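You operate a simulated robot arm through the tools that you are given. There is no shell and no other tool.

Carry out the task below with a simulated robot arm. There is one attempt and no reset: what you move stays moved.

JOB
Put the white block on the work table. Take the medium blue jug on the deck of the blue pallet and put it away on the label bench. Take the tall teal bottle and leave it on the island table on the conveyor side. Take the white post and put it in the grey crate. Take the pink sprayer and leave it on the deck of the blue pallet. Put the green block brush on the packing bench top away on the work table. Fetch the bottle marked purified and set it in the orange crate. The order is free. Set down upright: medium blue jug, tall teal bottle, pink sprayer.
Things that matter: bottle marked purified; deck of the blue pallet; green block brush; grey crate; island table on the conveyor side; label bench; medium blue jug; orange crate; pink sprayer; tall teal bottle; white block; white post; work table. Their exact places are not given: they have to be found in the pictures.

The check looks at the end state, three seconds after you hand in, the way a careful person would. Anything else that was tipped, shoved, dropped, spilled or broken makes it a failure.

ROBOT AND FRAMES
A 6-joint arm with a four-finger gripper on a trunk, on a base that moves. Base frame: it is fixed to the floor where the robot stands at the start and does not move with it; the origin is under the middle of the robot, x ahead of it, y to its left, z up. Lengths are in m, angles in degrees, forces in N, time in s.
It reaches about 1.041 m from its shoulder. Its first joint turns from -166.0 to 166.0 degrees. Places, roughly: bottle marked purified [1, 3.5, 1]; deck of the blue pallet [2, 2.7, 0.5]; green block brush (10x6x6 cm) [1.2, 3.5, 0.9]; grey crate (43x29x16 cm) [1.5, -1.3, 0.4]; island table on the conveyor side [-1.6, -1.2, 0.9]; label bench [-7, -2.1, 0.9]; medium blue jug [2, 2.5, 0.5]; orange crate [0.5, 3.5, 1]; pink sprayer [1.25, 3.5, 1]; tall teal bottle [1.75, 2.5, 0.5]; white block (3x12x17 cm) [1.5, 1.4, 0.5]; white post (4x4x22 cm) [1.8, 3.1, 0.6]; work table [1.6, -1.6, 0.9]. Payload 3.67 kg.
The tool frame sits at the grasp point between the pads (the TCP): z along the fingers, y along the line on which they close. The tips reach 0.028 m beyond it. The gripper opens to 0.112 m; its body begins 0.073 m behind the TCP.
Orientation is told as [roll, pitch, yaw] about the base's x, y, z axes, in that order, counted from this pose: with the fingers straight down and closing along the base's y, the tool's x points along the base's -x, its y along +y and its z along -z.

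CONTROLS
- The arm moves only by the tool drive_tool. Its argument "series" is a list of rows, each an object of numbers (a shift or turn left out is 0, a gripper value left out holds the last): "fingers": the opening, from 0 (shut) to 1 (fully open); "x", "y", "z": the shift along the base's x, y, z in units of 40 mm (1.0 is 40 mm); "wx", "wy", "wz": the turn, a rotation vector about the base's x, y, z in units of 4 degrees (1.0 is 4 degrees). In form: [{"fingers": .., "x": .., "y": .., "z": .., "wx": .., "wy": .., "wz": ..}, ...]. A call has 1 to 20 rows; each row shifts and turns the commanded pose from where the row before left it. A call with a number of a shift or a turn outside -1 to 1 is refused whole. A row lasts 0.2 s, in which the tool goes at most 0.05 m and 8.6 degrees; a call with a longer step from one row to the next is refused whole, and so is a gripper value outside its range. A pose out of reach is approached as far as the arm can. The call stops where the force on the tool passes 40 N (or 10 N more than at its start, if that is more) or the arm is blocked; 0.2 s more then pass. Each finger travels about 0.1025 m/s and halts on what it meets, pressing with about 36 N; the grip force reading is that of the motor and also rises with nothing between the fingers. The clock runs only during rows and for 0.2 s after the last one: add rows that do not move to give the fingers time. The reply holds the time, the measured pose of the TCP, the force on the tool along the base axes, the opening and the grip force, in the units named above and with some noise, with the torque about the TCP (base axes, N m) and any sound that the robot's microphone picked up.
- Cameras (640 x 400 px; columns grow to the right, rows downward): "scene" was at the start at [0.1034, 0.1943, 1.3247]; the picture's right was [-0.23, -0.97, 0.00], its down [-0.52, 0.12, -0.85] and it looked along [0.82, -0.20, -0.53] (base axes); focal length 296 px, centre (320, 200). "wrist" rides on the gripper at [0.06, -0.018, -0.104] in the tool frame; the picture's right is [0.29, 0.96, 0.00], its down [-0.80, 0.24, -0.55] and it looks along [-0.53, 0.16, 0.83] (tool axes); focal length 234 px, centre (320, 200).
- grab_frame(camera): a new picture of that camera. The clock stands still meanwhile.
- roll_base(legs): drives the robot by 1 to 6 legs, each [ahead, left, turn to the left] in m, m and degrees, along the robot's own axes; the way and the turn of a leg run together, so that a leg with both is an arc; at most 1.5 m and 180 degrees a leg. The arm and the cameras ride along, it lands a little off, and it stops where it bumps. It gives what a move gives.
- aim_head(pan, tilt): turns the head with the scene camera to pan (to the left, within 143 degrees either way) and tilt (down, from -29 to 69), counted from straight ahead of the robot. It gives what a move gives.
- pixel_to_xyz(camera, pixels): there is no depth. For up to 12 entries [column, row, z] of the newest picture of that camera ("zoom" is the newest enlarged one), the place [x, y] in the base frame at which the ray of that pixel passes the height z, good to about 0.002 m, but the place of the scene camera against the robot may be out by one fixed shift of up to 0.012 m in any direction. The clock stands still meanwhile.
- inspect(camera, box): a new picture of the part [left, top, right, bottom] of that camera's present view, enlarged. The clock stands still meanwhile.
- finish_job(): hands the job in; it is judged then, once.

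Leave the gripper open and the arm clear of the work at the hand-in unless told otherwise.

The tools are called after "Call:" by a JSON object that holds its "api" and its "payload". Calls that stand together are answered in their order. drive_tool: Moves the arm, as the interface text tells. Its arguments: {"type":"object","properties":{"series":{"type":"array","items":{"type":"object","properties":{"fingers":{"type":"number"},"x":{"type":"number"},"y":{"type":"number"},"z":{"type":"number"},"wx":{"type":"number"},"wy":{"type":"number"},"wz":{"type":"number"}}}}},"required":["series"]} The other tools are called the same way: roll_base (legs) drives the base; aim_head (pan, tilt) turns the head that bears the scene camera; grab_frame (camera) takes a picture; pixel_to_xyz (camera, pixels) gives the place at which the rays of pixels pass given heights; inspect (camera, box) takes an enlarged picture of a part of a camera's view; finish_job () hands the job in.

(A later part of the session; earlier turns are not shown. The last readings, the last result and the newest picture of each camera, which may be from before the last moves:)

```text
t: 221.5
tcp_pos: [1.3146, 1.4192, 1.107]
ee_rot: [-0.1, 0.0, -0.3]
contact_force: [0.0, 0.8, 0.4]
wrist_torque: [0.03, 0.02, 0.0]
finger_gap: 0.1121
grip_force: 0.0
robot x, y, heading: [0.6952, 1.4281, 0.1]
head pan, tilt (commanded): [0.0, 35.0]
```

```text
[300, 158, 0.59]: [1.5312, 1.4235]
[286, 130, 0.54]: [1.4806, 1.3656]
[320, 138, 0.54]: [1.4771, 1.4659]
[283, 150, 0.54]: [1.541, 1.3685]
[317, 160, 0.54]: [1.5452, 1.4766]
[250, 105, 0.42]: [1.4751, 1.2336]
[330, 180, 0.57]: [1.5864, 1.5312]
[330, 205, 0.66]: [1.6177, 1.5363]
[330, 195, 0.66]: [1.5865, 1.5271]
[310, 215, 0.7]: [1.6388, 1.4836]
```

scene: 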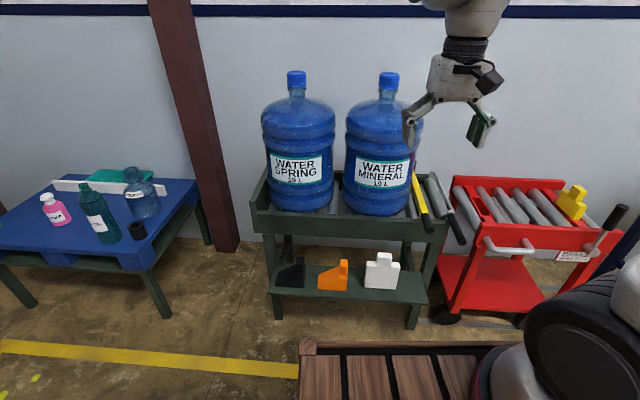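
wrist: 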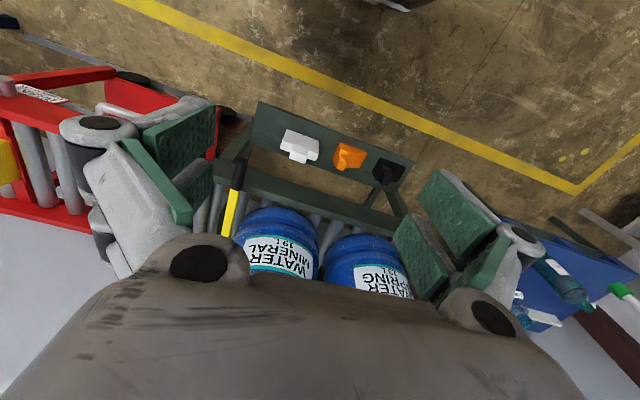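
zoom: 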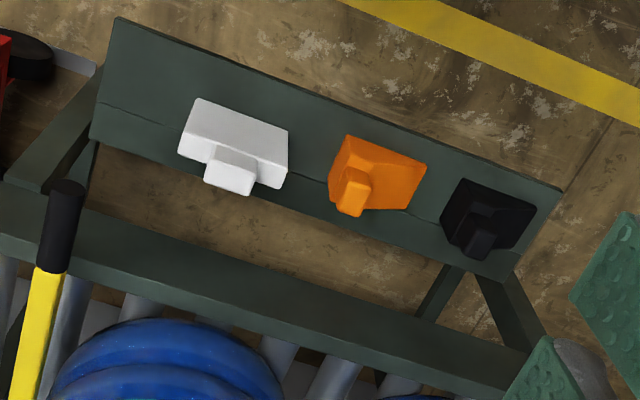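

Knob centre ≈(1.53, 1.418), tray panel at x≈1.60. I'll lower the tool vertically in front of the shelf (x=1.315) to z≈0.585.

Call:
{"api": "drive_tool", "payload": {"series": [{"z": -1}, {"z": -1}, {"z": -1}, {"z": -1}, {"z": -1}, {"z": -1}, {"z": -1}, {"z": -1}, {"z": -1}, {"z": -1}, {"z": -1}, {"z": -1}, {"z": -1}, {}]}}

Call:
{"api": "grab_frame", "payload": {"camera": "wrist"}}

Call:
{"api": "grab_frame", "payload": {"camera": "scene"}}

```text
t: 224.5
tcp_pos: [1.3136, 1.4189, 0.5881]
ee_rot: [0.0, -0.1, -0.2]
contact_force: [-0.1, -0.4, -0.3]
wrist_torque: [-0.01, 0.05, 0.03]
finger_gap: 0.1121
grip_force: 0.0
robot x, y, heading: [0.6897, 1.4298, -0.1]
head pan, tilt (commanded): [0.0, 35.0]
```

```text
taken
```

wrist: 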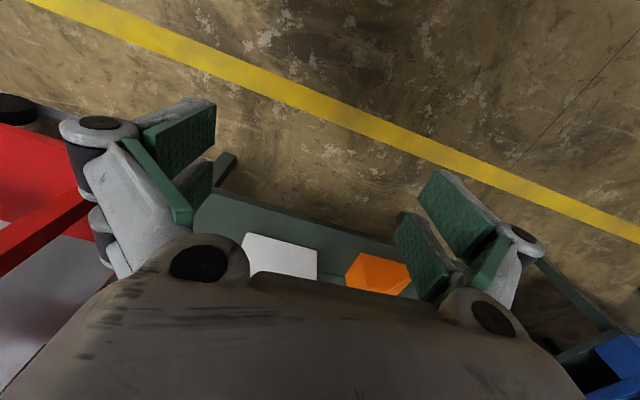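

```text
taken
```

scene: 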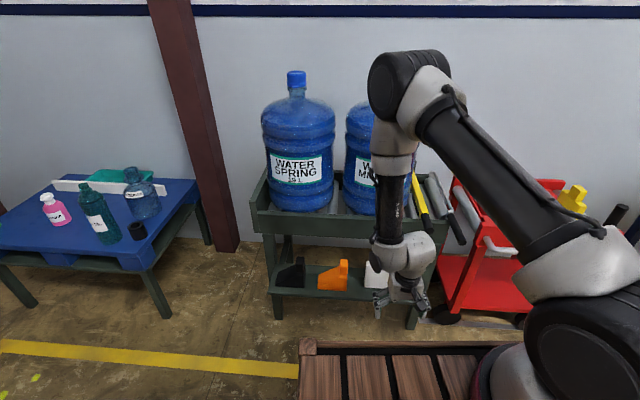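

The elbow would come near the water bottles if I reach from this close. I'll back the base 0.17 m so the arm is more stretched, then move forward 0.3 m to just before the block.

Call:
{"api": "roll_base", "payload": {"legs": [[-0.17, 0, 0]]}}

Call:
{"api": "drive_tool", "payload": {"series": [{"x": 1}, {"x": 1}, {"x": 1}, {"x": 1}, {"x": 1}, {"x": 1}, {"x": 0.7}, {}]}}

Call:
{"api": "grab_frame", "payload": {"camera": "wrist"}}

Call:
{"api": "grab_frame", "payload": {"camera": "scene"}}

```text
t: 225.9
tcp_pos: [1.1427, 1.4182, 0.5871]
ee_rot: [0.1, -0.1, -0.3]
contact_force: [-0.5, -0.1, 0.5]
wrist_torque: [0.0, -0.02, -0.01]
finger_gap: 0.1119
grip_force: 0.0
robot x, y, heading: [0.5226, 1.4291, 0.2]
head pan, tilt (commanded): [0.0, 35.0]
```

```text
t: 227.7
tcp_pos: [1.4113, 1.4191, 0.5887]
ee_rot: [0.1, -0.1, -0.4]
contact_force: [-0.2, 0.9, 0.2]
wrist_torque: [0.02, 0.01, 0.02]
finger_gap: 0.112
grip_force: 0.1
robot x, y, heading: [0.5216, 1.425, -0.0]
head pan, tilt (commanded): [0.0, 35.0]
```

```text
taken
```

wrist: 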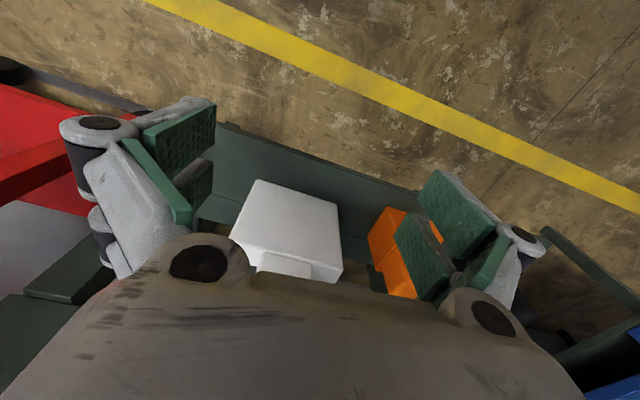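

```text
taken
```

scene: 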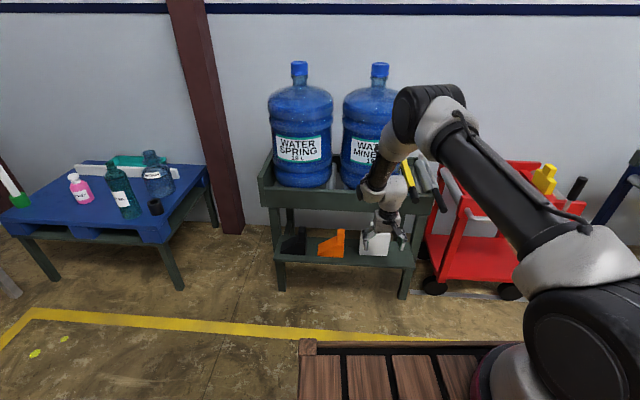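

Check the block's edges in this closer wrist view.

Call:
{"api": "pixel_to_xyz", "payload": {"camera": "wrist", "pixels": [[258, 180, 0.42], [339, 207, 0.42], [232, 236, 0.54], [342, 272, 0.54], [258, 268, 0.54], [312, 280, 0.54], [256, 271, 0.59], [312, 280, 0.59], [388, 207, 0.42], [370, 240, 0.5]]}}

Call:
{"api": "inspect", "payload": {"camera": "wrist", "box": [200, 160, 440, 310]}}

Call:
{"api": "inspect", "payload": {"camera": "scene", "box": [300, 70, 500, 270]}}

```text
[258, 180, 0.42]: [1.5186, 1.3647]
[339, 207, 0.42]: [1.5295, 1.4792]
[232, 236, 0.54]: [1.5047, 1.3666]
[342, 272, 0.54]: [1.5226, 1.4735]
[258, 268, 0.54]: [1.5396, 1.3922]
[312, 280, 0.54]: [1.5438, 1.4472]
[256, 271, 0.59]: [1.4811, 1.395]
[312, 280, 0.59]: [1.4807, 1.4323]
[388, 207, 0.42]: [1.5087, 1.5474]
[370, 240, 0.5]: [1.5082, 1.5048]
```

```text
2.67 times, centred on (320, 235) of wrist
```

zoom: 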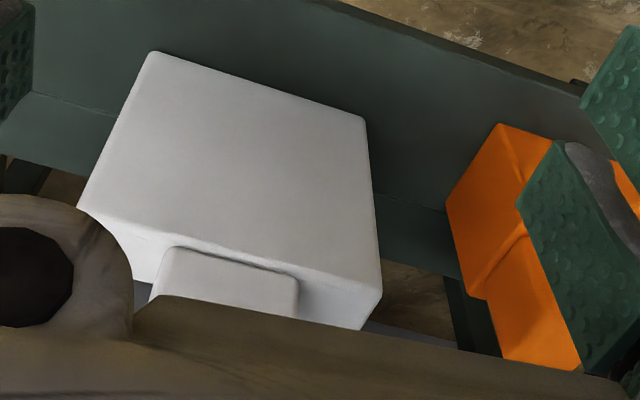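

```text
2.00 times, centred on (400, 170) of scene
```

zoom: 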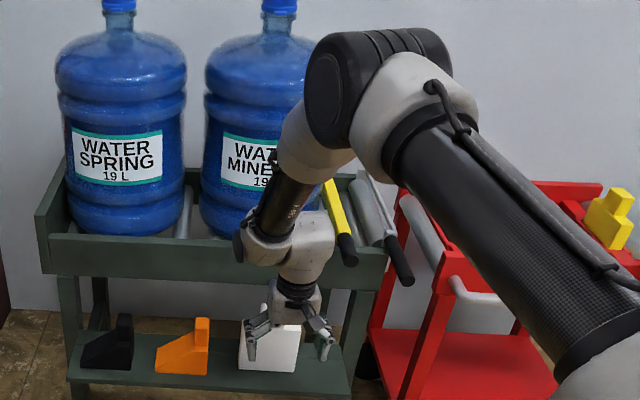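

I'll zoom hard on the block in both cameras to learn the knob's depth.

Call:
{"api": "inspect", "payload": {"camera": "scene", "box": [345, 205, 425, 265]}}

Call:
{"api": "inspect", "payload": {"camera": "wrist", "box": [225, 220, 355, 300]}}

```text
6.67 times, centred on (385, 235) of scene
```

zoom: 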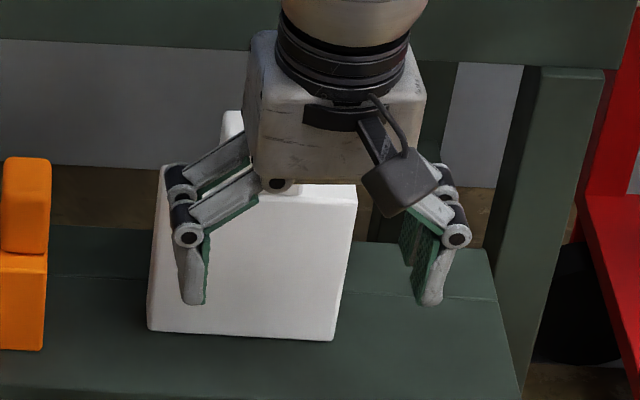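

```text
4.92 times, centred on (290, 260) of wrist
```

zoom: 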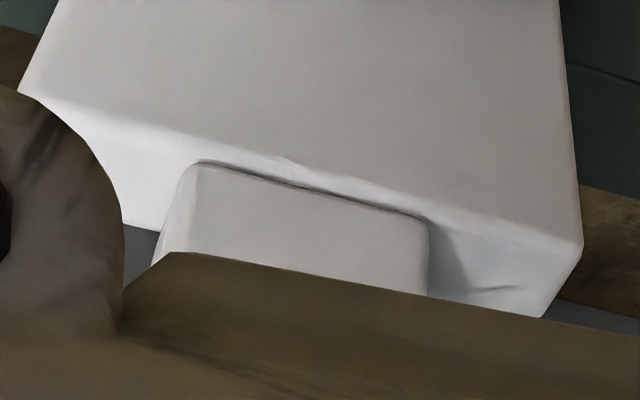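

The knob is ~2 cm deep and 5.4 cm wide, centre ≈(1.535, 1.42). I'll narrow the fingers to ~0.084 (keeping off the orange block), lower 8 mm, and slide forward in small steps.

Call:
{"api": "drive_tool", "payload": {"series": [{"fingers": 0.75}, {"z": -0.2}, {"x": 0.5}, {"x": 0.5}, {"x": 0.5}, {"x": 0.5}, {}]}}

Call:
{"api": "inspect", "payload": {"camera": "scene", "box": [345, 205, 425, 265]}}

Call:
{"api": "grab_frame", "payload": {"camera": "wrist"}}

```text
t: 229.3
tcp_pos: [1.4917, 1.4198, 0.5788]
ee_rot: [0.0, -0.1, -0.4]
contact_force: [-0.8, 0.3, -0.7]
wrist_torque: [0.03, 0.01, -0.01]
finger_gap: 0.0839
grip_force: 0.0
robot x, y, heading: [0.5249, 1.4276, 0.1]
head pan, tilt (commanded): [0.0, 35.0]
```

```text
6.67 times, centred on (385, 235) of scene
```

zoom: 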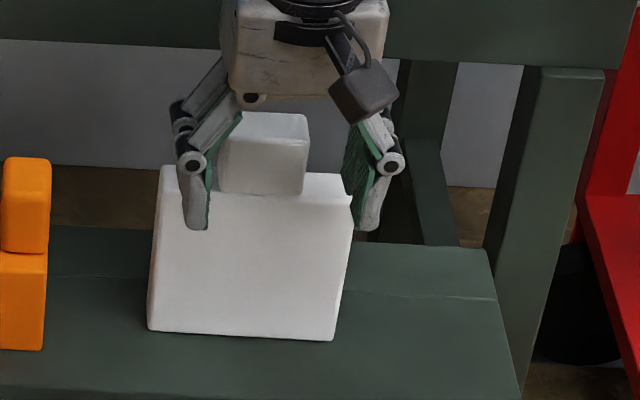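

```text
taken
```

wrist: 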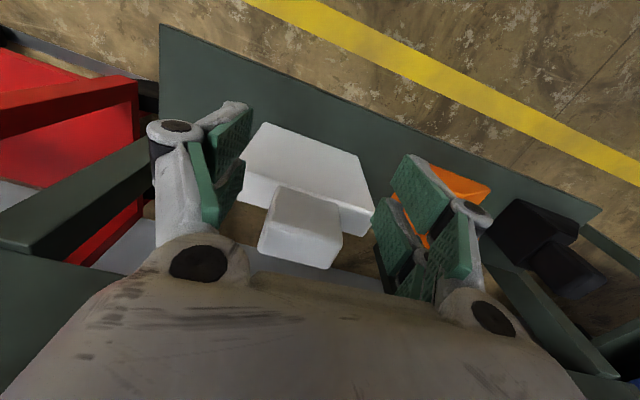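

The knob is clearly between the fingers ahead. Compute its centre at top height.

Call:
{"api": "pixel_to_xyz", "payload": {"camera": "wrist", "pixels": [[300, 246, 0.59], [300, 246, 0.6], [300, 246, 0.58], [265, 225, 0.59], [343, 240, 0.59], [259, 251, 0.59], [331, 269, 0.59], [280, 187, 0.54], [341, 205, 0.54]]}}

Call:
{"api": "inspect", "payload": {"camera": "wrist", "box": [225, 110, 405, 290]}}

```text
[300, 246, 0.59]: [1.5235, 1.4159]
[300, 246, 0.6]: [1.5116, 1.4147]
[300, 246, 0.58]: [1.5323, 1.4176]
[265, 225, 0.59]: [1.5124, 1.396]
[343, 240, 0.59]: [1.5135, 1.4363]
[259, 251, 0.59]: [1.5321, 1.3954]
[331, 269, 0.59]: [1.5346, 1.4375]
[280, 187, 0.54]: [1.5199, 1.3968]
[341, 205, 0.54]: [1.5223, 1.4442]
```

```text
2.22 times, centred on (315, 200) of wrist
```

zoom: 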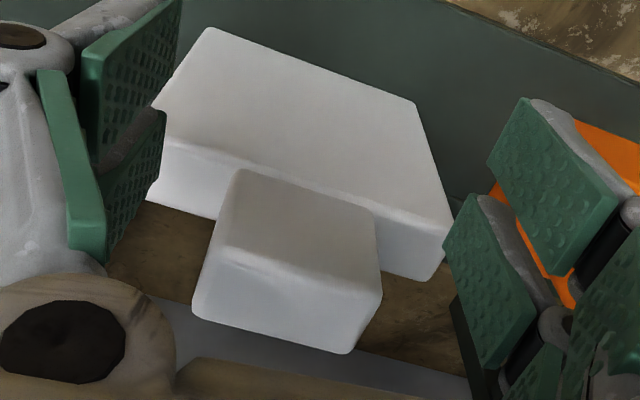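

Knob centre ≈(1.531, 1.418). Move 39 mm further in.

Call:
{"api": "drive_tool", "payload": {"series": [{"x": 0.4}, {"x": 0.4}, {"x": 0.18}, {}]}}

Call:
{"api": "inspect", "payload": {"camera": "wrist", "box": [160, 110, 480, 300]}}

Call:
{"api": "inspect", "payload": {"camera": "scene", "box": [325, 165, 445, 265]}}

```text
t: 230.3
tcp_pos: [1.5313, 1.4189, 0.5778]
ee_rot: [0.0, -0.1, -0.3]
contact_force: [-0.2, 0.3, 0.3]
wrist_torque: [0.04, 0.01, 0.02]
finger_gap: 0.0839
grip_force: 0.1
robot x, y, heading: [0.5231, 1.428, 0.1]
head pan, tilt (commanded): [0.0, 35.0]
```

```text
2.00 times, centred on (320, 205) of wrist
```

zoom: 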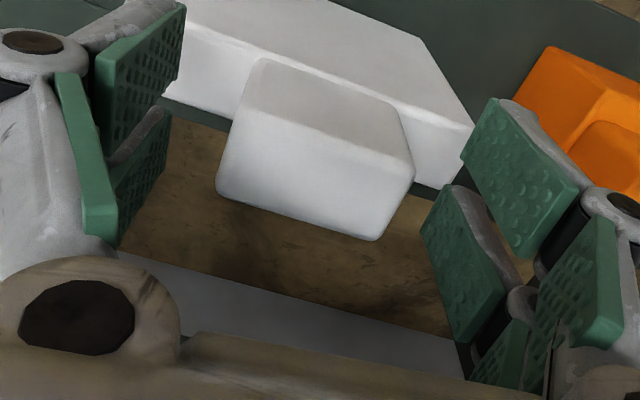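

```text
4.00 times, centred on (385, 215) of scene
```

zoom: 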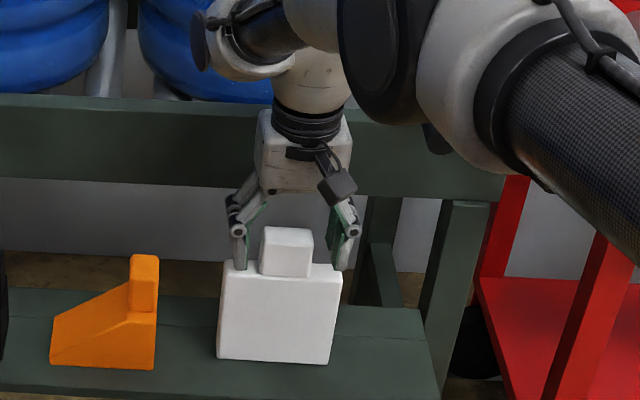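

Verify how the knob sits relative to the pads with pixel lookups.

Call:
{"api": "grab_frame", "payload": {"camera": "wrist"}}

Call:
{"api": "pixel_to_xyz", "payload": {"camera": "wrist", "pixels": [[291, 135, 0.54], [357.5, 156.5, 0.54], [317, 187, 0.59], [317, 187, 0.58], [283, 165, 0.59], [365, 192, 0.59], [270, 208, 0.59], [350, 230, 0.59], [308, 172, 0.59], [308, 220, 0.59]]}}

```text
taken
```

wrist: 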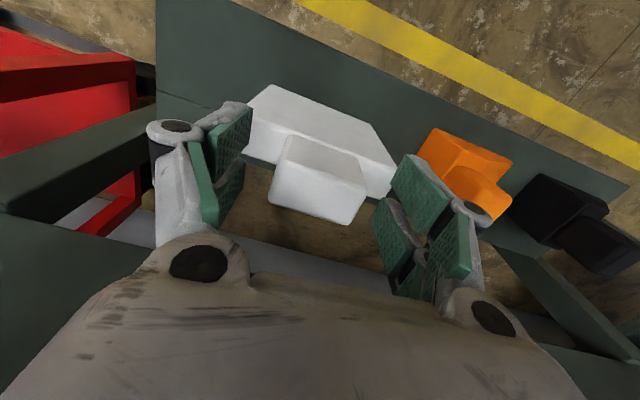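

```text
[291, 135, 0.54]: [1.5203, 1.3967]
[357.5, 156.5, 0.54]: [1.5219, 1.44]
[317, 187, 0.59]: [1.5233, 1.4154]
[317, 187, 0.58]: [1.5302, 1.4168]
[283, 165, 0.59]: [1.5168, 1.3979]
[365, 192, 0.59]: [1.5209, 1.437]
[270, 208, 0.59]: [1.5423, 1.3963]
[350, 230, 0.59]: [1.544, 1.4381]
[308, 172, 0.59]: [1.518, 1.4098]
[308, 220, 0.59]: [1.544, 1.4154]
```

Knob spans x 1.519–1.543, y 1.397–1.440 — centred on the TCP. Close the fingers.

Call:
{"api": "drive_tool", "payload": {"series": [{"fingers": 0}, {}, {}, {}]}}

Call:
{"api": "grab_frame", "payload": {"camera": "wrist"}}

Call:
{"api": "inspect", "payload": {"camera": "scene", "box": [325, 165, 445, 265]}}

```text
t: 231.3
tcp_pos: [1.5308, 1.4197, 0.5792]
ee_rot: [0.0, -0.1, -0.4]
contact_force: [0.2, -0.3, 2.7]
wrist_torque: [0.04, -0.05, -0.08]
finger_gap: 0.0499
grip_force: 35.9
robot x, y, heading: [0.5211, 1.4263, 0.1]
head pan, tilt (commanded): [0.0, 35.0]
```

```text
taken
```

wrist: 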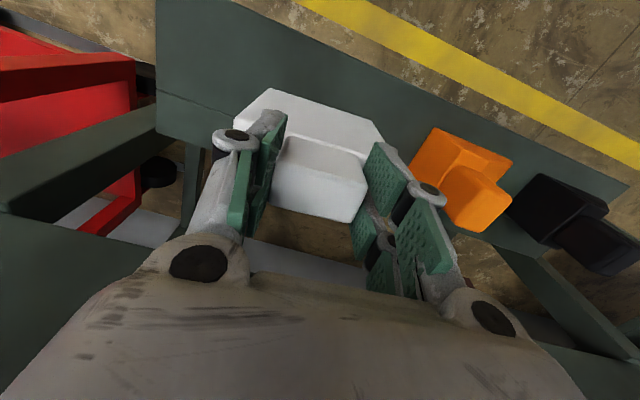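

```text
4.00 times, centred on (385, 215) of scene
```

zoom: 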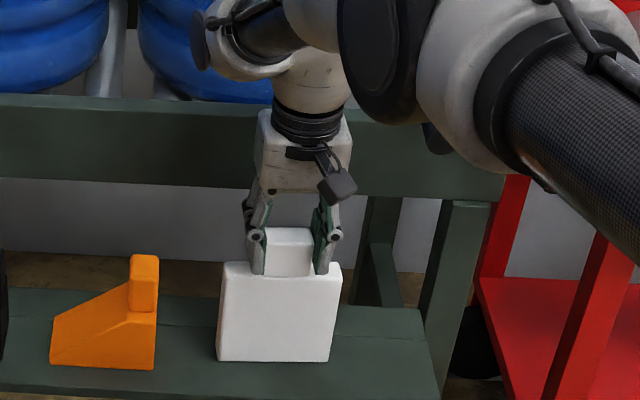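

Gripped (gap 0.050). Lift 2 cm, then pull straight out toward the robot.

Call:
{"api": "drive_tool", "payload": {"series": [{"z": 0.25}, {"z": 0.25}, {}]}}

Call:
{"api": "inspect", "payload": {"camera": "scene", "box": [325, 165, 445, 265]}}

```text
t: 232.1
tcp_pos: [1.5306, 1.417, 0.599]
ee_rot: [0.0, -0.1, -0.4]
contact_force: [0.5, -0.2, -2.1]
wrist_torque: [0.01, 0.06, 0.0]
finger_gap: 0.0501
grip_force: 35.7
robot x, y, heading: [0.5193, 1.4287, 0.5]
head pan, tilt (commanded): [0.0, 35.0]
```

```text
4.00 times, centred on (385, 215) of scene
```

zoom: 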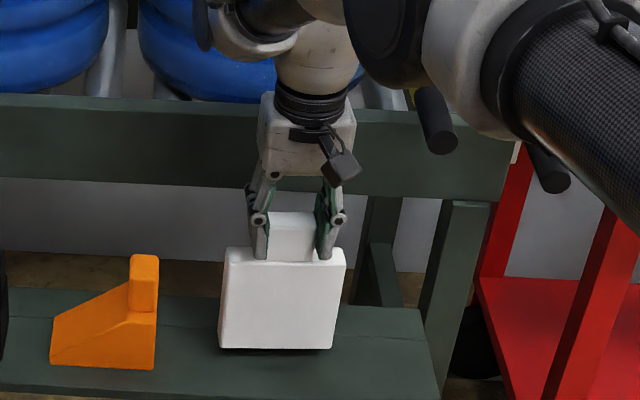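

It is lifted (-2 N). Retract 0.4 m, then raise to ≈1.15.

Call:
{"api": "drive_tool", "payload": {"series": [{"x": -0.6}, {"x": -1}, {"x": -1}, {"x": -1}, {"x": -1}, {"x": -1}, {"x": -1}, {"x": -1}, {"x": -1}, {"x": -1}, {}]}}

Call:
{"api": "drive_tool", "payload": {"series": [{"z": 1}, {"z": 1}, {"z": 1}, {"z": 1}, {"z": 1}, {"z": 1}, {"z": 1}, {"z": 1}, {"z": 1}, {"z": 1}, {"z": 1}, {"z": 1}, {"z": 1}, {"z": 1}, {"z": 1}, {}]}}

Call:
{"api": "grab_frame", "payload": {"camera": "scene"}}

Call:
{"api": "grab_frame", "payload": {"camera": "wrist"}}

```text
t: 234.5
tcp_pos: [1.1463, 1.4199, 0.5995]
ee_rot: [0.0, -0.1, -0.4]
contact_force: [-0.6, -0.3, -2.8]
wrist_torque: [-0.02, 0.01, 0.02]
finger_gap: 0.0495
grip_force: 36.0
robot x, y, heading: [0.5227, 1.4293, 0.4]
head pan, tilt (commanded): [0.0, 35.0]
```

```text
t: 237.9
tcp_pos: [1.1464, 1.4192, 1.2002]
ee_rot: [0.1, 0.0, -0.4]
contact_force: [0.0, -0.3, -3.7]
wrist_torque: [0.02, 0.02, -0.02]
finger_gap: 0.0499
grip_force: 35.5
robot x, y, heading: [0.5218, 1.4288, -0.1]
head pan, tilt (commanded): [0.0, 35.0]
```

```text
taken
```

scene: 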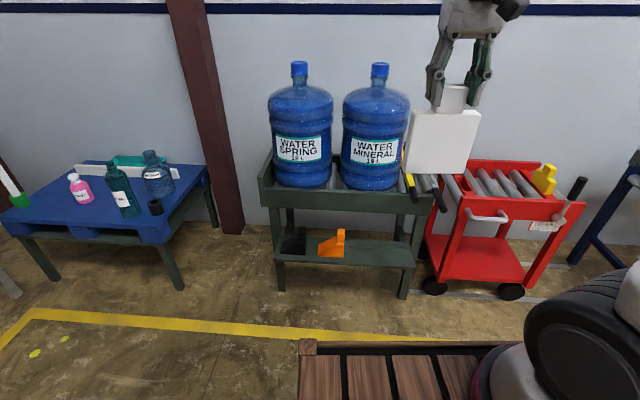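

```text
taken
```

wrist: 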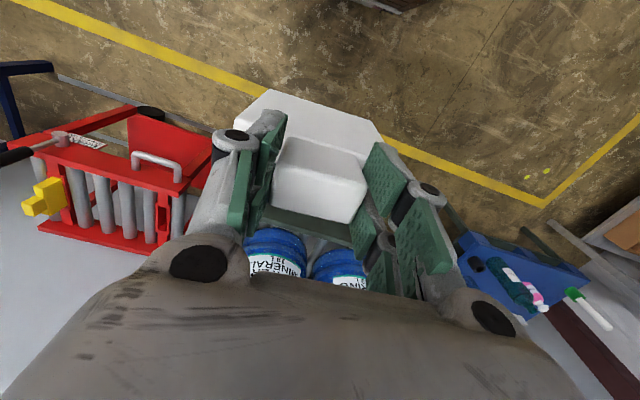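

Block held well. Strafe right 2.6 m back to the work table.

Call:
{"api": "roll_base", "payload": {"legs": [[0, -1.3, 0], [0, -1.29, 0]]}}

Call:
{"api": "aim_head", "payload": {"pan": 0, "tilt": 28}}

Call:
{"api": "grab_frame", "payload": {"camera": "scene"}}

```text
t: 250.6
tcp_pos: [1.1406, -1.1906, 1.1989]
ee_rot: [0.0, -0.1, -0.6]
contact_force: [0.4, 0.1, -2.2]
wrist_torque: [0.0, 0.03, -0.01]
finger_gap: 0.0498
grip_force: 36.0
robot x, y, heading: [0.5156, -1.1826, -0.1]
head pan, tilt (commanded): [0.0, 35.0]
```

```text
t: 251.3
tcp_pos: [1.141, -1.1908, 1.1994]
ee_rot: [0.0, 0.0, -0.6]
contact_force: [0.8, 0.3, -2.1]
wrist_torque: [0.01, 0.0, 0.03]
finger_gap: 0.0499
grip_force: 36.1
robot x, y, heading: [0.517, -1.1786, -0.4]
head pan, tilt (commanded): [0.0, 28.0]
```

```text
taken
```

scene: 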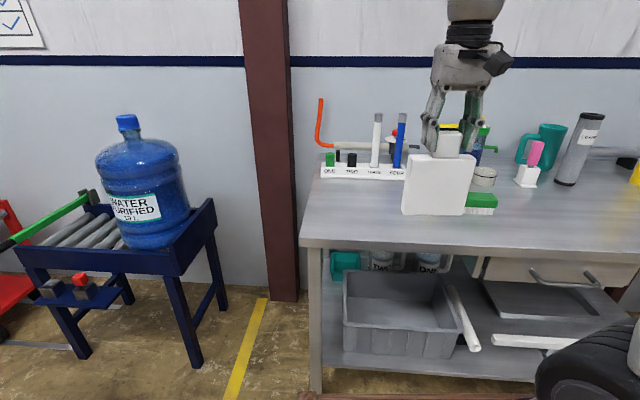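

Move 0.28 m ahead over the free front area (y≈-1.19), then lower towards the table.

Call:
{"api": "drive_tool", "payload": {"series": [{"x": 1}, {"x": 1}, {"x": 1}, {"x": 1}, {"x": 1}, {"x": 1}, {"x": 1}, {"z": -1}, {"z": -1}, {"z": -1}, {}]}}

Call:
{"api": "grab_frame", "payload": {"camera": "scene"}}

Call:
{"api": "grab_frame", "payload": {"camera": "wrist"}}

```text
t: 253.7
tcp_pos: [1.4207, -1.1898, 1.0795]
ee_rot: [-0.1, 0.0, -0.7]
contact_force: [0.2, -0.7, -2.5]
wrist_torque: [-0.01, -0.04, -0.05]
finger_gap: 0.0497
grip_force: 35.7
robot x, y, heading: [0.5159, -1.1812, -0.3]
head pan, tilt (commanded): [0.0, 28.0]
```

```text
taken
```

scene: 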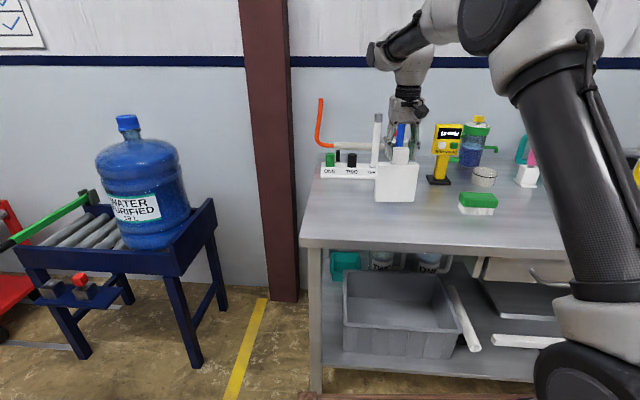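

```text
taken
```

wrist: 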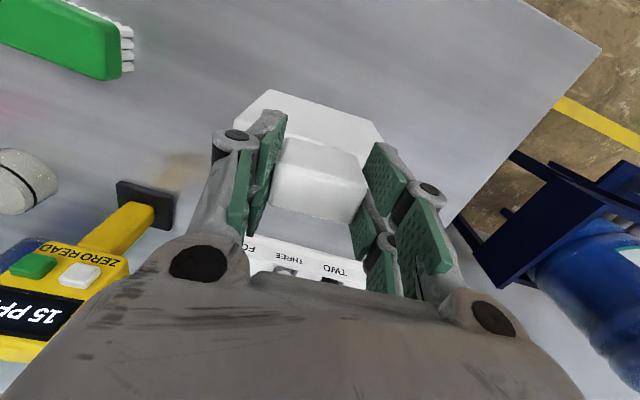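

Clear of the rack behind. Lower in small steps to contact.

Call:
{"api": "drive_tool", "payload": {"series": [{"z": -0.5}, {"z": -0.4}, {"z": -0.2}, {}]}}

Call:
{"api": "inspect", "payload": {"camera": "scene", "box": [300, 80, 520, 260]}}

```text
t: 254.7
tcp_pos: [1.4218, -1.1915, 1.0363]
ee_rot: [0.0, -0.3, -0.7]
contact_force: [1.5, 0.3, 27.0]
wrist_torque: [0.02, -0.3, -0.02]
finger_gap: 0.0498
grip_force: 36.0
robot x, y, heading: [0.5158, -1.179, -0.1]
head pan, tilt (commanded): [0.0, 28.0]
```

```text
2.22 times, centred on (410, 170) of scene
```

zoom: 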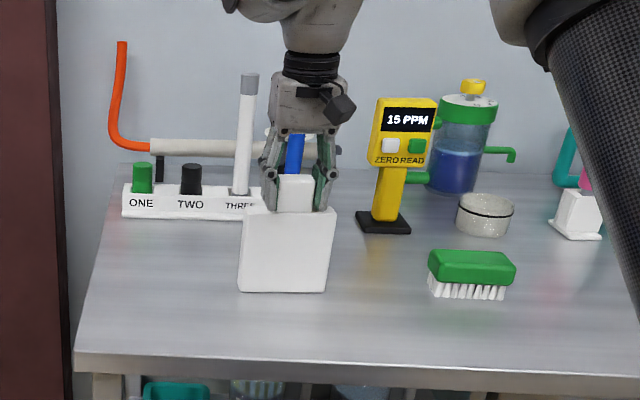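

Block is on the table (+27 N). Release and rise.

Call:
{"api": "drive_tool", "payload": {"series": [{"fingers": 0.4}, {"fingers": 0.75}, {}, {"z": 0.3}, {"z": 0.7}, {"z": 1}, {"z": 1}, {"z": 1}, {}]}}

Call:
{"api": "inspect", "payload": {"camera": "scene", "box": [300, 80, 520, 260]}}

Call:
{"api": "grab_frame", "payload": {"camera": "scene"}}

```text
t: 256.7
tcp_pos: [1.4205, -1.1904, 1.1948]
ee_rot: [-0.1, 0.1, -0.7]
contact_force: [-0.5, -0.3, -0.1]
wrist_torque: [-0.01, 0.02, 0.02]
finger_gap: 0.0842
grip_force: 0.0
robot x, y, heading: [0.5183, -1.1796, -0.3]
head pan, tilt (commanded): [0.0, 28.0]
```

```text
2.22 times, centred on (410, 170) of scene
```

zoom: 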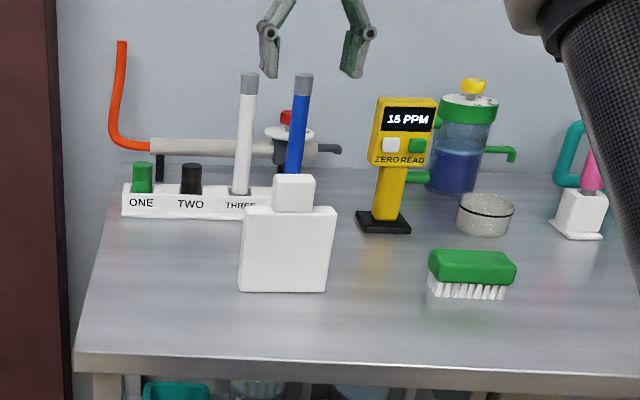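

```text
taken
```

scene: 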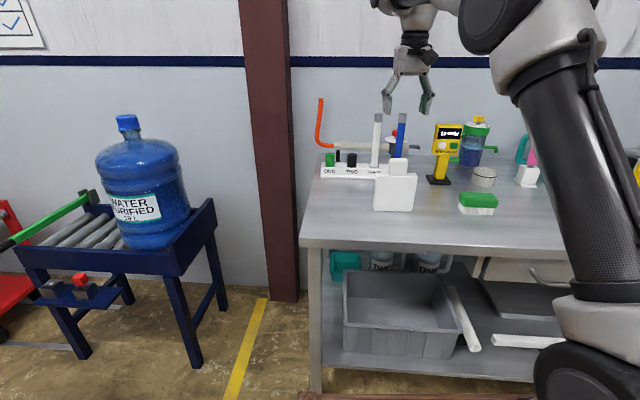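

The block stands on the work table. Before leaving, I'll measure the grey crate better from here.

Call:
{"api": "inspect", "payload": {"camera": "scene", "box": [310, 230, 510, 400]}}

Call:
{"api": "pixel_to_xyz", "payload": {"camera": "scene", "pixels": [[343, 322, 0.5], [343, 322, 0.4], [343, 322, 0.35], [460, 328, 0.4], [440, 275, 0.4], [345, 274, 0.4], [315, 392, 0.0], [302, 240, 0.862], [323, 363, 0.2], [323, 363, 0.25], [323, 363, 0.3]]}}

```text
2.35 times, centred on (410, 315) of scene
```

zoom: 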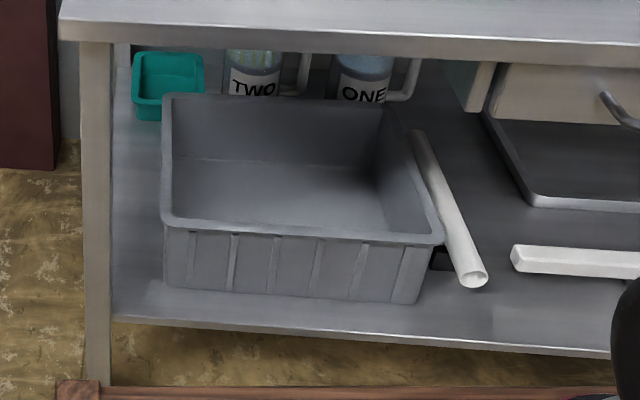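

```text
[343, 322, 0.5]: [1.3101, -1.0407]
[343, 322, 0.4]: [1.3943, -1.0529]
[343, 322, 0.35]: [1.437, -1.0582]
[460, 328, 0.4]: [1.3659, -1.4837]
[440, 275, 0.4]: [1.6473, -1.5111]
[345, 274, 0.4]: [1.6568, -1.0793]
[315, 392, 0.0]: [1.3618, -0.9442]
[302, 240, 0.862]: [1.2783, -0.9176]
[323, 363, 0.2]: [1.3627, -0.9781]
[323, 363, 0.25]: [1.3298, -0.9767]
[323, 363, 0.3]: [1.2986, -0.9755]
```

Crate: rim z≈0.40, x 1.38–1.65, y -1.05…-1.50, set under the table top, so the post must go in with a tilted tool, arm well stretched. Now go to the pallet for the post: retract the arm and strafe left ~3.8 m.

Call:
{"api": "drive_tool", "payload": {"series": [{"x": -1}, {"x": -1}, {"x": -1}, {"x": -1}, {"x": -1}, {"x": -1}, {"x": -1}, {"x": -1}, {}]}}

Call:
{"api": "roll_base", "payload": {"legs": [[0, 1.3, 0], [0, 1.3, 0], [0.1, 1.2, 0]]}}

Call:
{"api": "aim_head", "payload": {"pan": 15, "tilt": 30}}

Call:
{"api": "grab_frame", "payload": {"camera": "scene"}}

```text
t: 258.7
tcp_pos: [1.1008, -1.1901, 1.1962]
ee_rot: [0.1, 0.0, -0.6]
contact_force: [0.5, -0.2, -0.5]
wrist_torque: [-0.01, 0.03, 0.04]
finger_gap: 0.084
grip_force: 0.1
robot x, y, heading: [0.5147, -1.1769, -0.3]
head pan, tilt (commanded): [0.0, 28.0]
```

```text
t: 277.0
tcp_pos: [1.1627, 2.6072, 1.1937]
ee_rot: [-0.1, -0.2, 0.2]
contact_force: [0.9, -0.5, 0.3]
wrist_torque: [0.02, 0.02, -0.01]
finger_gap: 0.0841
grip_force: 0.1
robot x, y, heading: [0.5818, 2.6142, 0.4]
head pan, tilt (commanded): [0.0, 28.0]
```

```text
t: 277.8
tcp_pos: [1.1634, 2.608, 1.1944]
ee_rot: [0.0, -0.1, 0.2]
contact_force: [0.1, 0.9, 0.8]
wrist_torque: [0.0, 0.0, 0.03]
finger_gap: 0.0838
grip_force: 0.1
robot x, y, heading: [0.5809, 2.6139, 0.7]
head pan, tilt (commanded): [15.0, 30.0]
```

```text
taken
```

scene: 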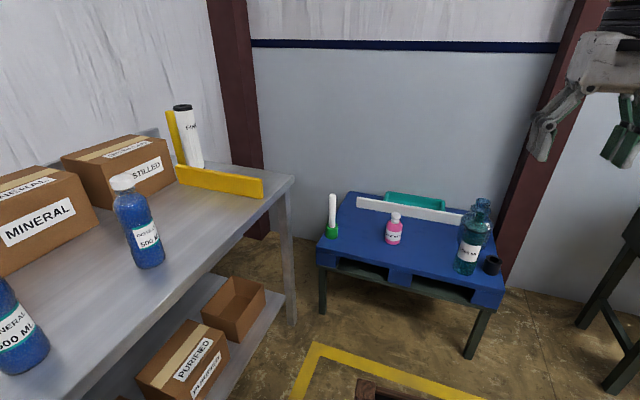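

The post at (333,215), right of the bench's end. Zoom for detail and measure.

Call:
{"api": "inspect", "payload": {"camera": "scene", "box": [300, 180, 380, 240]}}

Call:
{"api": "pixel_to_xyz", "payload": {"camera": "scene", "pixels": [[332, 237, 0.45], [332, 228, 0.5], [333, 196, 0.67], [293, 178, 0.83], [290, 325, 0.0], [321, 262, 0.45], [394, 243, 0.45], [467, 273, 0.45]]}}

```text
6.67 times, centred on (340, 210) of scene
```

zoom: 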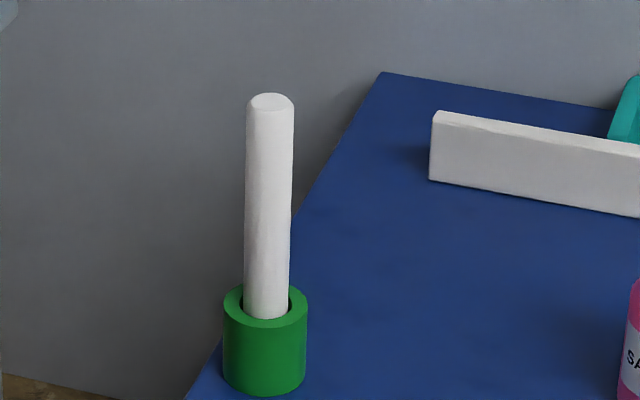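

```text
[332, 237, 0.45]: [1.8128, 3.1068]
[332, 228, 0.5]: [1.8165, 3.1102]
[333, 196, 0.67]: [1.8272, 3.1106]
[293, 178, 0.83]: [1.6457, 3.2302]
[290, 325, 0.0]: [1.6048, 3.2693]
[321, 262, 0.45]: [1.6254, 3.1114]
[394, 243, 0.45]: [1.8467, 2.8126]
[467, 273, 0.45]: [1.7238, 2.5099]
```

The white post is a 4 cm rod standing in a green cup holder (the cup must stay). I'll position the base at ≈(0.71, 2.79) with heading 20° so the stretched, tilted tool points at the post.

Call:
{"api": "roll_base", "payload": {"legs": [[0.13, 0.178, 0], [0, 0, 19.4]]}}

Call:
{"api": "aim_head", "payload": {"pan": 0, "tilt": 30}}

Call:
{"api": "grab_frame", "payload": {"camera": "scene"}}

```text
t: 280.5
tcp_pos: [1.2606, 2.9828, 1.1959]
ee_rot: [0.0, -0.1, 19.6]
contact_force: [-0.3, -0.1, 0.7]
wrist_torque: [0.03, -0.03, -0.01]
finger_gap: 0.0839
grip_force: 0.0
robot x, y, heading: [0.7074, 2.7908, 20.2]
head pan, tilt (commanded): [15.0, 30.0]
```

```text
t: 281.3
tcp_pos: [1.2605, 2.9832, 1.196]
ee_rot: [0.0, -0.1, 19.6]
contact_force: [0.1, -0.3, 0.5]
wrist_torque: [0.02, 0.02, 0.01]
finger_gap: 0.0839
grip_force: 0.0
robot x, y, heading: [0.7091, 2.793, 20.2]
head pan, tilt (commanded): [0.0, 30.0]
```

```text
taken
```

scene: 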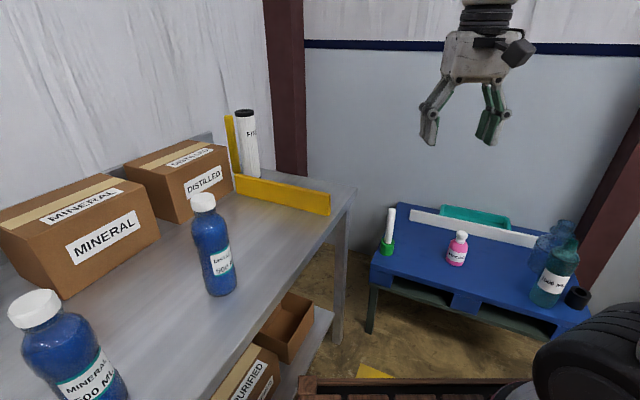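

Move the tool to ≈(1.68, 3.05, 1.08), stretched ahead, then tilt it 43° forward along the heading.

Call:
{"api": "drive_tool", "payload": {"series": [{"x": 0.95, "y": 0.161, "z": -0.262, "fingers": 1}, {"x": 0.95, "y": 0.161, "z": -0.262}, {"x": 0.95, "y": 0.161, "z": -0.262}, {"x": 0.95, "y": 0.161, "z": -0.262}, {"x": 0.95, "y": 0.161, "z": -0.262}, {"x": 0.95, "y": 0.161, "z": -0.262}, {"x": 0.95, "y": 0.161, "z": -0.262}, {"x": 0.95, "y": 0.161, "z": -0.262}, {"x": 0.95, "y": 0.161, "z": -0.262}, {"x": 0.95, "y": 0.161, "z": -0.262}, {"x": 0.95, "y": 0.161, "z": -0.262}, {}]}}

Call:
{"api": "drive_tool", "payload": {"series": [{"wx": 0.335, "wy": -0.92}, {"wx": 0.335, "wy": -0.92}, {"wx": 0.335, "wy": -0.92}, {"wx": 0.335, "wy": -0.92}, {"wx": 0.335, "wy": -0.92}, {"wx": 0.335, "wy": -0.92}, {"wx": 0.335, "wy": -0.92}, {"wx": 0.335, "wy": -0.92}, {"wx": 0.335, "wy": -0.92}, {"wx": 0.335, "wy": -0.92}, {"wx": 0.335, "wy": -0.92}, {}]}}

Call:
{"api": "grab_frame", "payload": {"camera": "scene"}}

Call:
{"api": "grab_frame", "payload": {"camera": "wrist"}}

```text
t: 283.9
tcp_pos: [1.6771, 3.0528, 1.0802]
ee_rot: [0.1, 0.0, 19.6]
contact_force: [0.4, -0.2, -0.5]
wrist_torque: [-0.03, -0.01, 0.0]
finger_gap: 0.1119
grip_force: 0.1
robot x, y, heading: [0.7044, 2.7913, 20.2]
head pan, tilt (commanded): [0.0, 30.0]
```

```text
t: 286.5
tcp_pos: [1.6784, 3.0523, 1.0794]
ee_rot: [0.4, -43.1, 19.4]
contact_force: [0.2, 1.0, -0.1]
wrist_torque: [-0.04, 0.01, -0.01]
finger_gap: 0.1118
grip_force: 0.1
robot x, y, heading: [0.7098, 2.7905, 20.2]
head pan, tilt (commanded): [0.0, 30.0]
```

```text
taken
```

scene: 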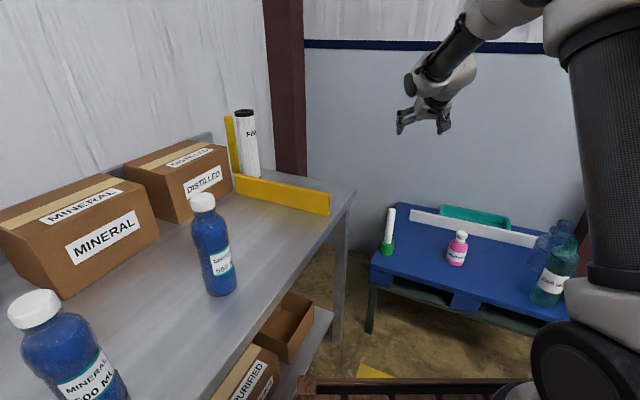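

```text
taken
```

wrist: 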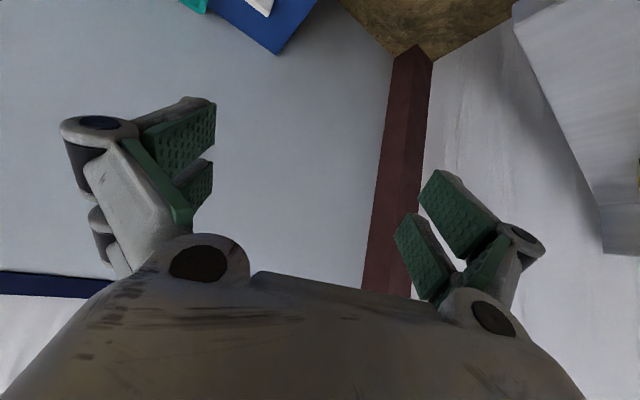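

Tilt achieved. Move over the post to ≈(1.84, 3.112, 0.80), still above the rod's top (0.67).

Call:
{"api": "drive_tool", "payload": {"series": [{"x": 0.506, "y": 0.1875, "z": -0.872}, {"x": 0.506, "y": 0.1875, "z": -0.872}, {"x": 0.506, "y": 0.1875, "z": -0.872}, {"x": 0.506, "y": 0.1875, "z": -0.872}, {"x": 0.506, "y": 0.1875, "z": -0.872}, {"x": 0.506, "y": 0.1875, "z": -0.872}, {"x": 0.506, "y": 0.1875, "z": -0.872}, {"x": 0.506, "y": 0.1875, "z": -0.872}, {}]}}

Call:
{"api": "grab_frame", "payload": {"camera": "scene"}}

Call:
{"api": "grab_frame", "payload": {"camera": "wrist"}}

```text
t: 288.5
tcp_pos: [1.8392, 3.1129, 0.7999]
ee_rot: [0.4, -43.1, 19.5]
contact_force: [-0.4, -0.2, -0.1]
wrist_torque: [-0.02, 0.03, -0.02]
finger_gap: 0.1121
grip_force: 0.0
robot x, y, heading: [0.706, 2.7914, 20.0]
head pan, tilt (commanded): [0.0, 30.0]
```

```text
taken
```

scene: 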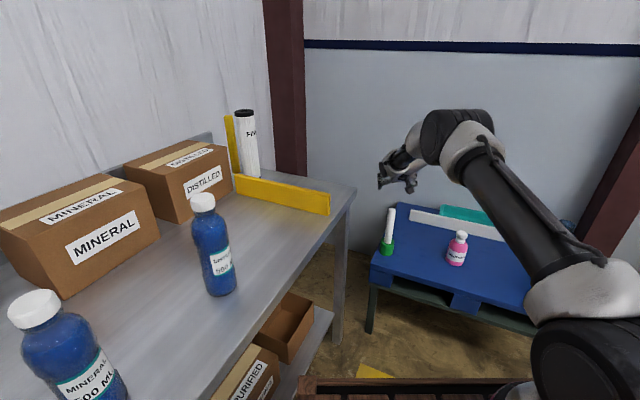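

```text
taken
```

wrist: 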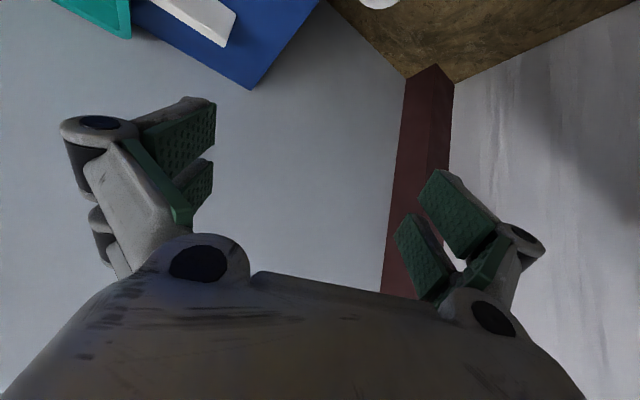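

The rod's top is just entering the wrist view at (378,3). Lower 5 cm more and check both views.

Call:
{"api": "drive_tool", "payload": {"series": [{"z": -0.65}, {"z": -0.65}, {}]}}

Call:
{"api": "grab_frame", "payload": {"camera": "wrist"}}

Call:
{"api": "inspect", "payload": {"camera": "scene", "box": [340, 130, 460, 270]}}

Call:
{"api": "pixel_to_xyz", "payload": {"camera": "wrist", "pixels": [[365, 60, 0.67], [365, 60, 0.66], [365, 60, 0.68], [320, 60, 0.67]]}}

```text
t: 289.3
tcp_pos: [1.8386, 3.1133, 0.7485]
ee_rot: [0.4, -43.1, 19.5]
contact_force: [-0.3, 0.1, 0.6]
wrist_torque: [-0.03, 0.06, -0.01]
finger_gap: 0.112
grip_force: 0.0
robot x, y, heading: [0.7039, 2.7908, 20.0]
head pan, tilt (commanded): [0.0, 30.0]
```

```text
taken
```

wrist: 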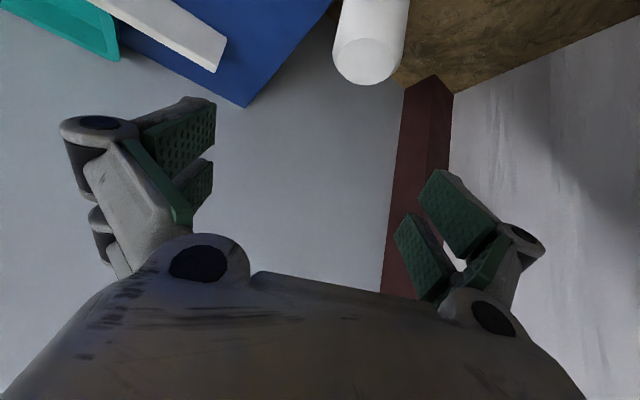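

```text
2.86 times, centred on (400, 200) of scene
```

zoom: 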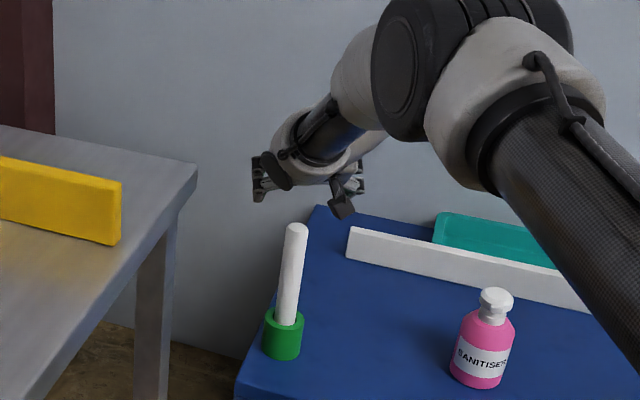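

```text
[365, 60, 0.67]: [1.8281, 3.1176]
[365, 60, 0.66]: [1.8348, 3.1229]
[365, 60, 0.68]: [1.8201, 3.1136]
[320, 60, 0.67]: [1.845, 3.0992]
```

Rod top centre ≈(1.828, 3.118). Shift by (-10, +5) mm and descend around the rod to z≈0.64.

Call:
{"api": "drive_tool", "payload": {"series": [{"x": -0.26, "y": 0.12}, {"z": -0.6}, {"z": -0.6}, {"z": -0.6}, {"z": -0.6}, {"z": -0.3}, {}]}}

Call:
{"api": "grab_frame", "payload": {"camera": "wrist"}}

Call:
{"api": "inspect", "payload": {"camera": "scene", "box": [340, 130, 460, 270]}}

```text
t: 290.9
tcp_pos: [1.841, 3.1148, 0.7133]
ee_rot: [0.5, -42.9, 19.5]
contact_force: [-0.3, -0.2, 0.7]
wrist_torque: [-0.01, 0.04, -0.04]
finger_gap: 0.1121
grip_force: 0.0
out of reach, approached as far as the arm can: row 1, 3, 4, 5, 6
robot x, y, heading: [0.7072, 2.7897, 20.0]
head pan, tilt (commanded): [0.0, 30.0]
```

```text
taken
```

wrist: 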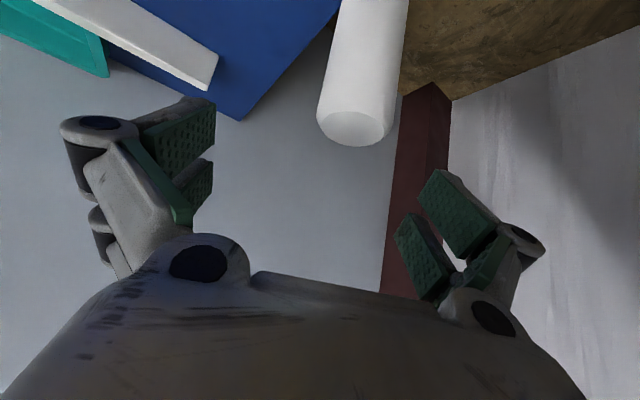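

```text
2.86 times, centred on (400, 200) of scene
```

zoom: 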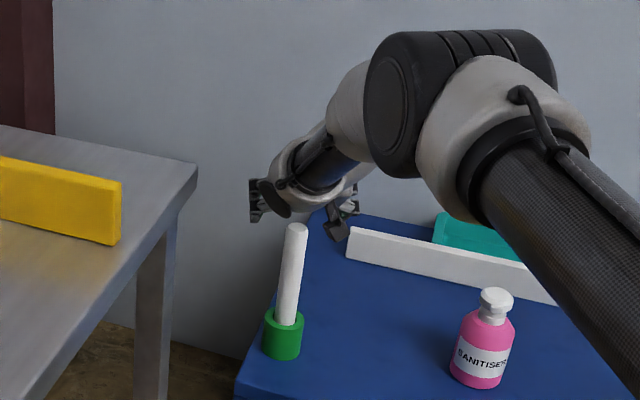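

The arm again hits the aligned-wrist limit. I'll use another way: swing the tool around sideways so the wrist bends the other way and ends pointing forward at ~25° below horizontal (camera on top). First rise and straighten the tool to vertical over free space.

Call:
{"api": "drive_tool", "payload": {"series": [{"z": 1}, {"z": 1}, {"z": 1}, {"z": 1}, {"z": 1}, {"z": 1}, {"z": 1}, {"z": 1}, {"z": 1}, {"wx": -0.335, "wy": 0.92, "x": -0.2, "y": -0.2}, {"wx": -0.335, "wy": 0.92, "x": -0.2, "y": -0.2}, {"wx": -0.335, "wy": 0.92, "x": -0.2, "y": -0.2}, {"wx": -0.335, "wy": 0.92, "x": -0.2, "y": -0.2}, {"wx": -0.335, "wy": 0.92, "x": -0.2, "y": -0.2}, {"wx": -0.335, "wy": 0.92, "x": -0.2, "y": -0.2}, {"wx": -0.335, "wy": 0.92, "x": -0.2, "y": -0.2}, {"wx": -0.335, "wy": 0.92, "x": -0.2, "y": -0.2}, {"wx": -0.335, "wy": 0.92, "x": -0.2, "y": -0.2}, {"wx": -0.335, "wy": 0.92, "x": -0.2, "y": -0.2}, {"wx": -0.335, "wy": 0.92, "x": -0.2, "y": -0.2}]}}

Call:
{"api": "drive_tool", "payload": {"series": [{"y": -0.4}, {"z": -0.5}, {}]}}

```text
t: 295.1
tcp_pos: [1.7196, 3.0122, 1.0602]
ee_rot: [0.0, -0.1, 19.7]
contact_force: [-0.3, -0.6, 0.6]
wrist_torque: [-0.03, -0.01, 0.04]
finger_gap: 0.112
grip_force: 0.0
out of reach, approached as far as the arm can: row 15, 16, 17, 18, 19, 20
robot x, y, heading: [0.7065, 2.7869, 19.8]
head pan, tilt (commanded): [0.0, 30.0]
```

```text
t: 295.9
tcp_pos: [1.7189, 2.9964, 1.0398]
ee_rot: [0.0, -0.1, 19.5]
contact_force: [-0.7, 0.1, -0.1]
wrist_torque: [0.02, 0.0, 0.02]
finger_gap: 0.1118
grip_force: 0.2
robot x, y, heading: [0.7051, 2.7904, 19.7]
head pan, tilt (commanded): [0.0, 30.0]
```

Now turn the tool -90° about z while lowering to ≈0.80.

Call:
{"api": "drive_tool", "payload": {"series": [{"wz": -1, "z": -0.26}, {"wz": -1, "z": -0.26}, {"wz": -1, "z": -0.26}, {"wz": -1, "z": -0.26}, {"wz": -1, "z": -0.26}, {"wz": -1, "z": -0.26}, {"wz": -1, "z": -0.26}, {"wz": -1, "z": -0.26}, {"wz": -1, "z": -0.26}, {"wz": -1, "z": -0.26}, {"wz": -1, "z": -0.26}, {"wz": -1, "z": -0.26}, {"wz": -1, "z": -0.26}, {"wz": -1, "z": -0.26}, {"wz": -1, "z": -0.26}, {"wz": -1, "z": -0.26}, {"wz": -1, "z": -0.26}, {"wz": -1, "z": -0.26}, {"wz": -1, "z": -0.26}, {"wz": -1, "z": -0.26}]}}

Call:
{"api": "drive_tool", "payload": {"series": [{"wz": -1, "z": -0.26}, {"wz": -1, "z": -0.26}, {"wz": -0.5, "z": -0.26}, {}]}}

Call:
{"api": "grab_frame", "payload": {"camera": "scene"}}

```text
t: 300.1
tcp_pos: [1.7172, 2.9973, 0.8326]
ee_rot: [0.0, -0.1, -60.4]
contact_force: [0.1, 0.1, 0.2]
wrist_torque: [-0.02, 0.0, 0.0]
finger_gap: 0.1123
grip_force: 0.1
robot x, y, heading: [0.7094, 2.7891, 20.0]
head pan, tilt (commanded): [0.0, 30.0]
```

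```text
t: 301.1
tcp_pos: [1.7179, 2.997, 0.8017]
ee_rot: [-0.1, -0.1, -70.4]
contact_force: [0.0, -1.0, -0.1]
wrist_torque: [-0.01, 0.03, -0.04]
finger_gap: 0.1122
grip_force: 0.1
robot x, y, heading: [0.7065, 2.7917, 20.0]
head pan, tilt (commanded): [0.0, 30.0]
```

```text
taken
```

scene: 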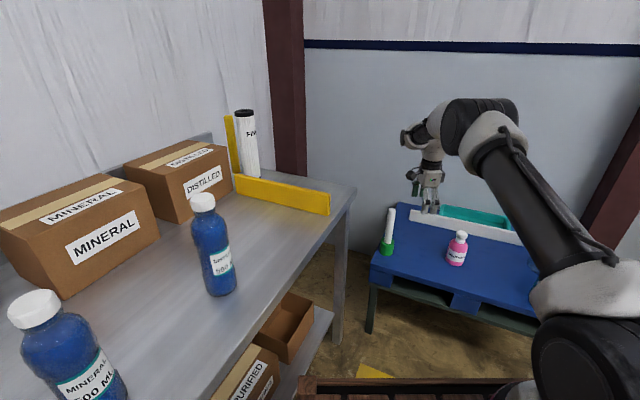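

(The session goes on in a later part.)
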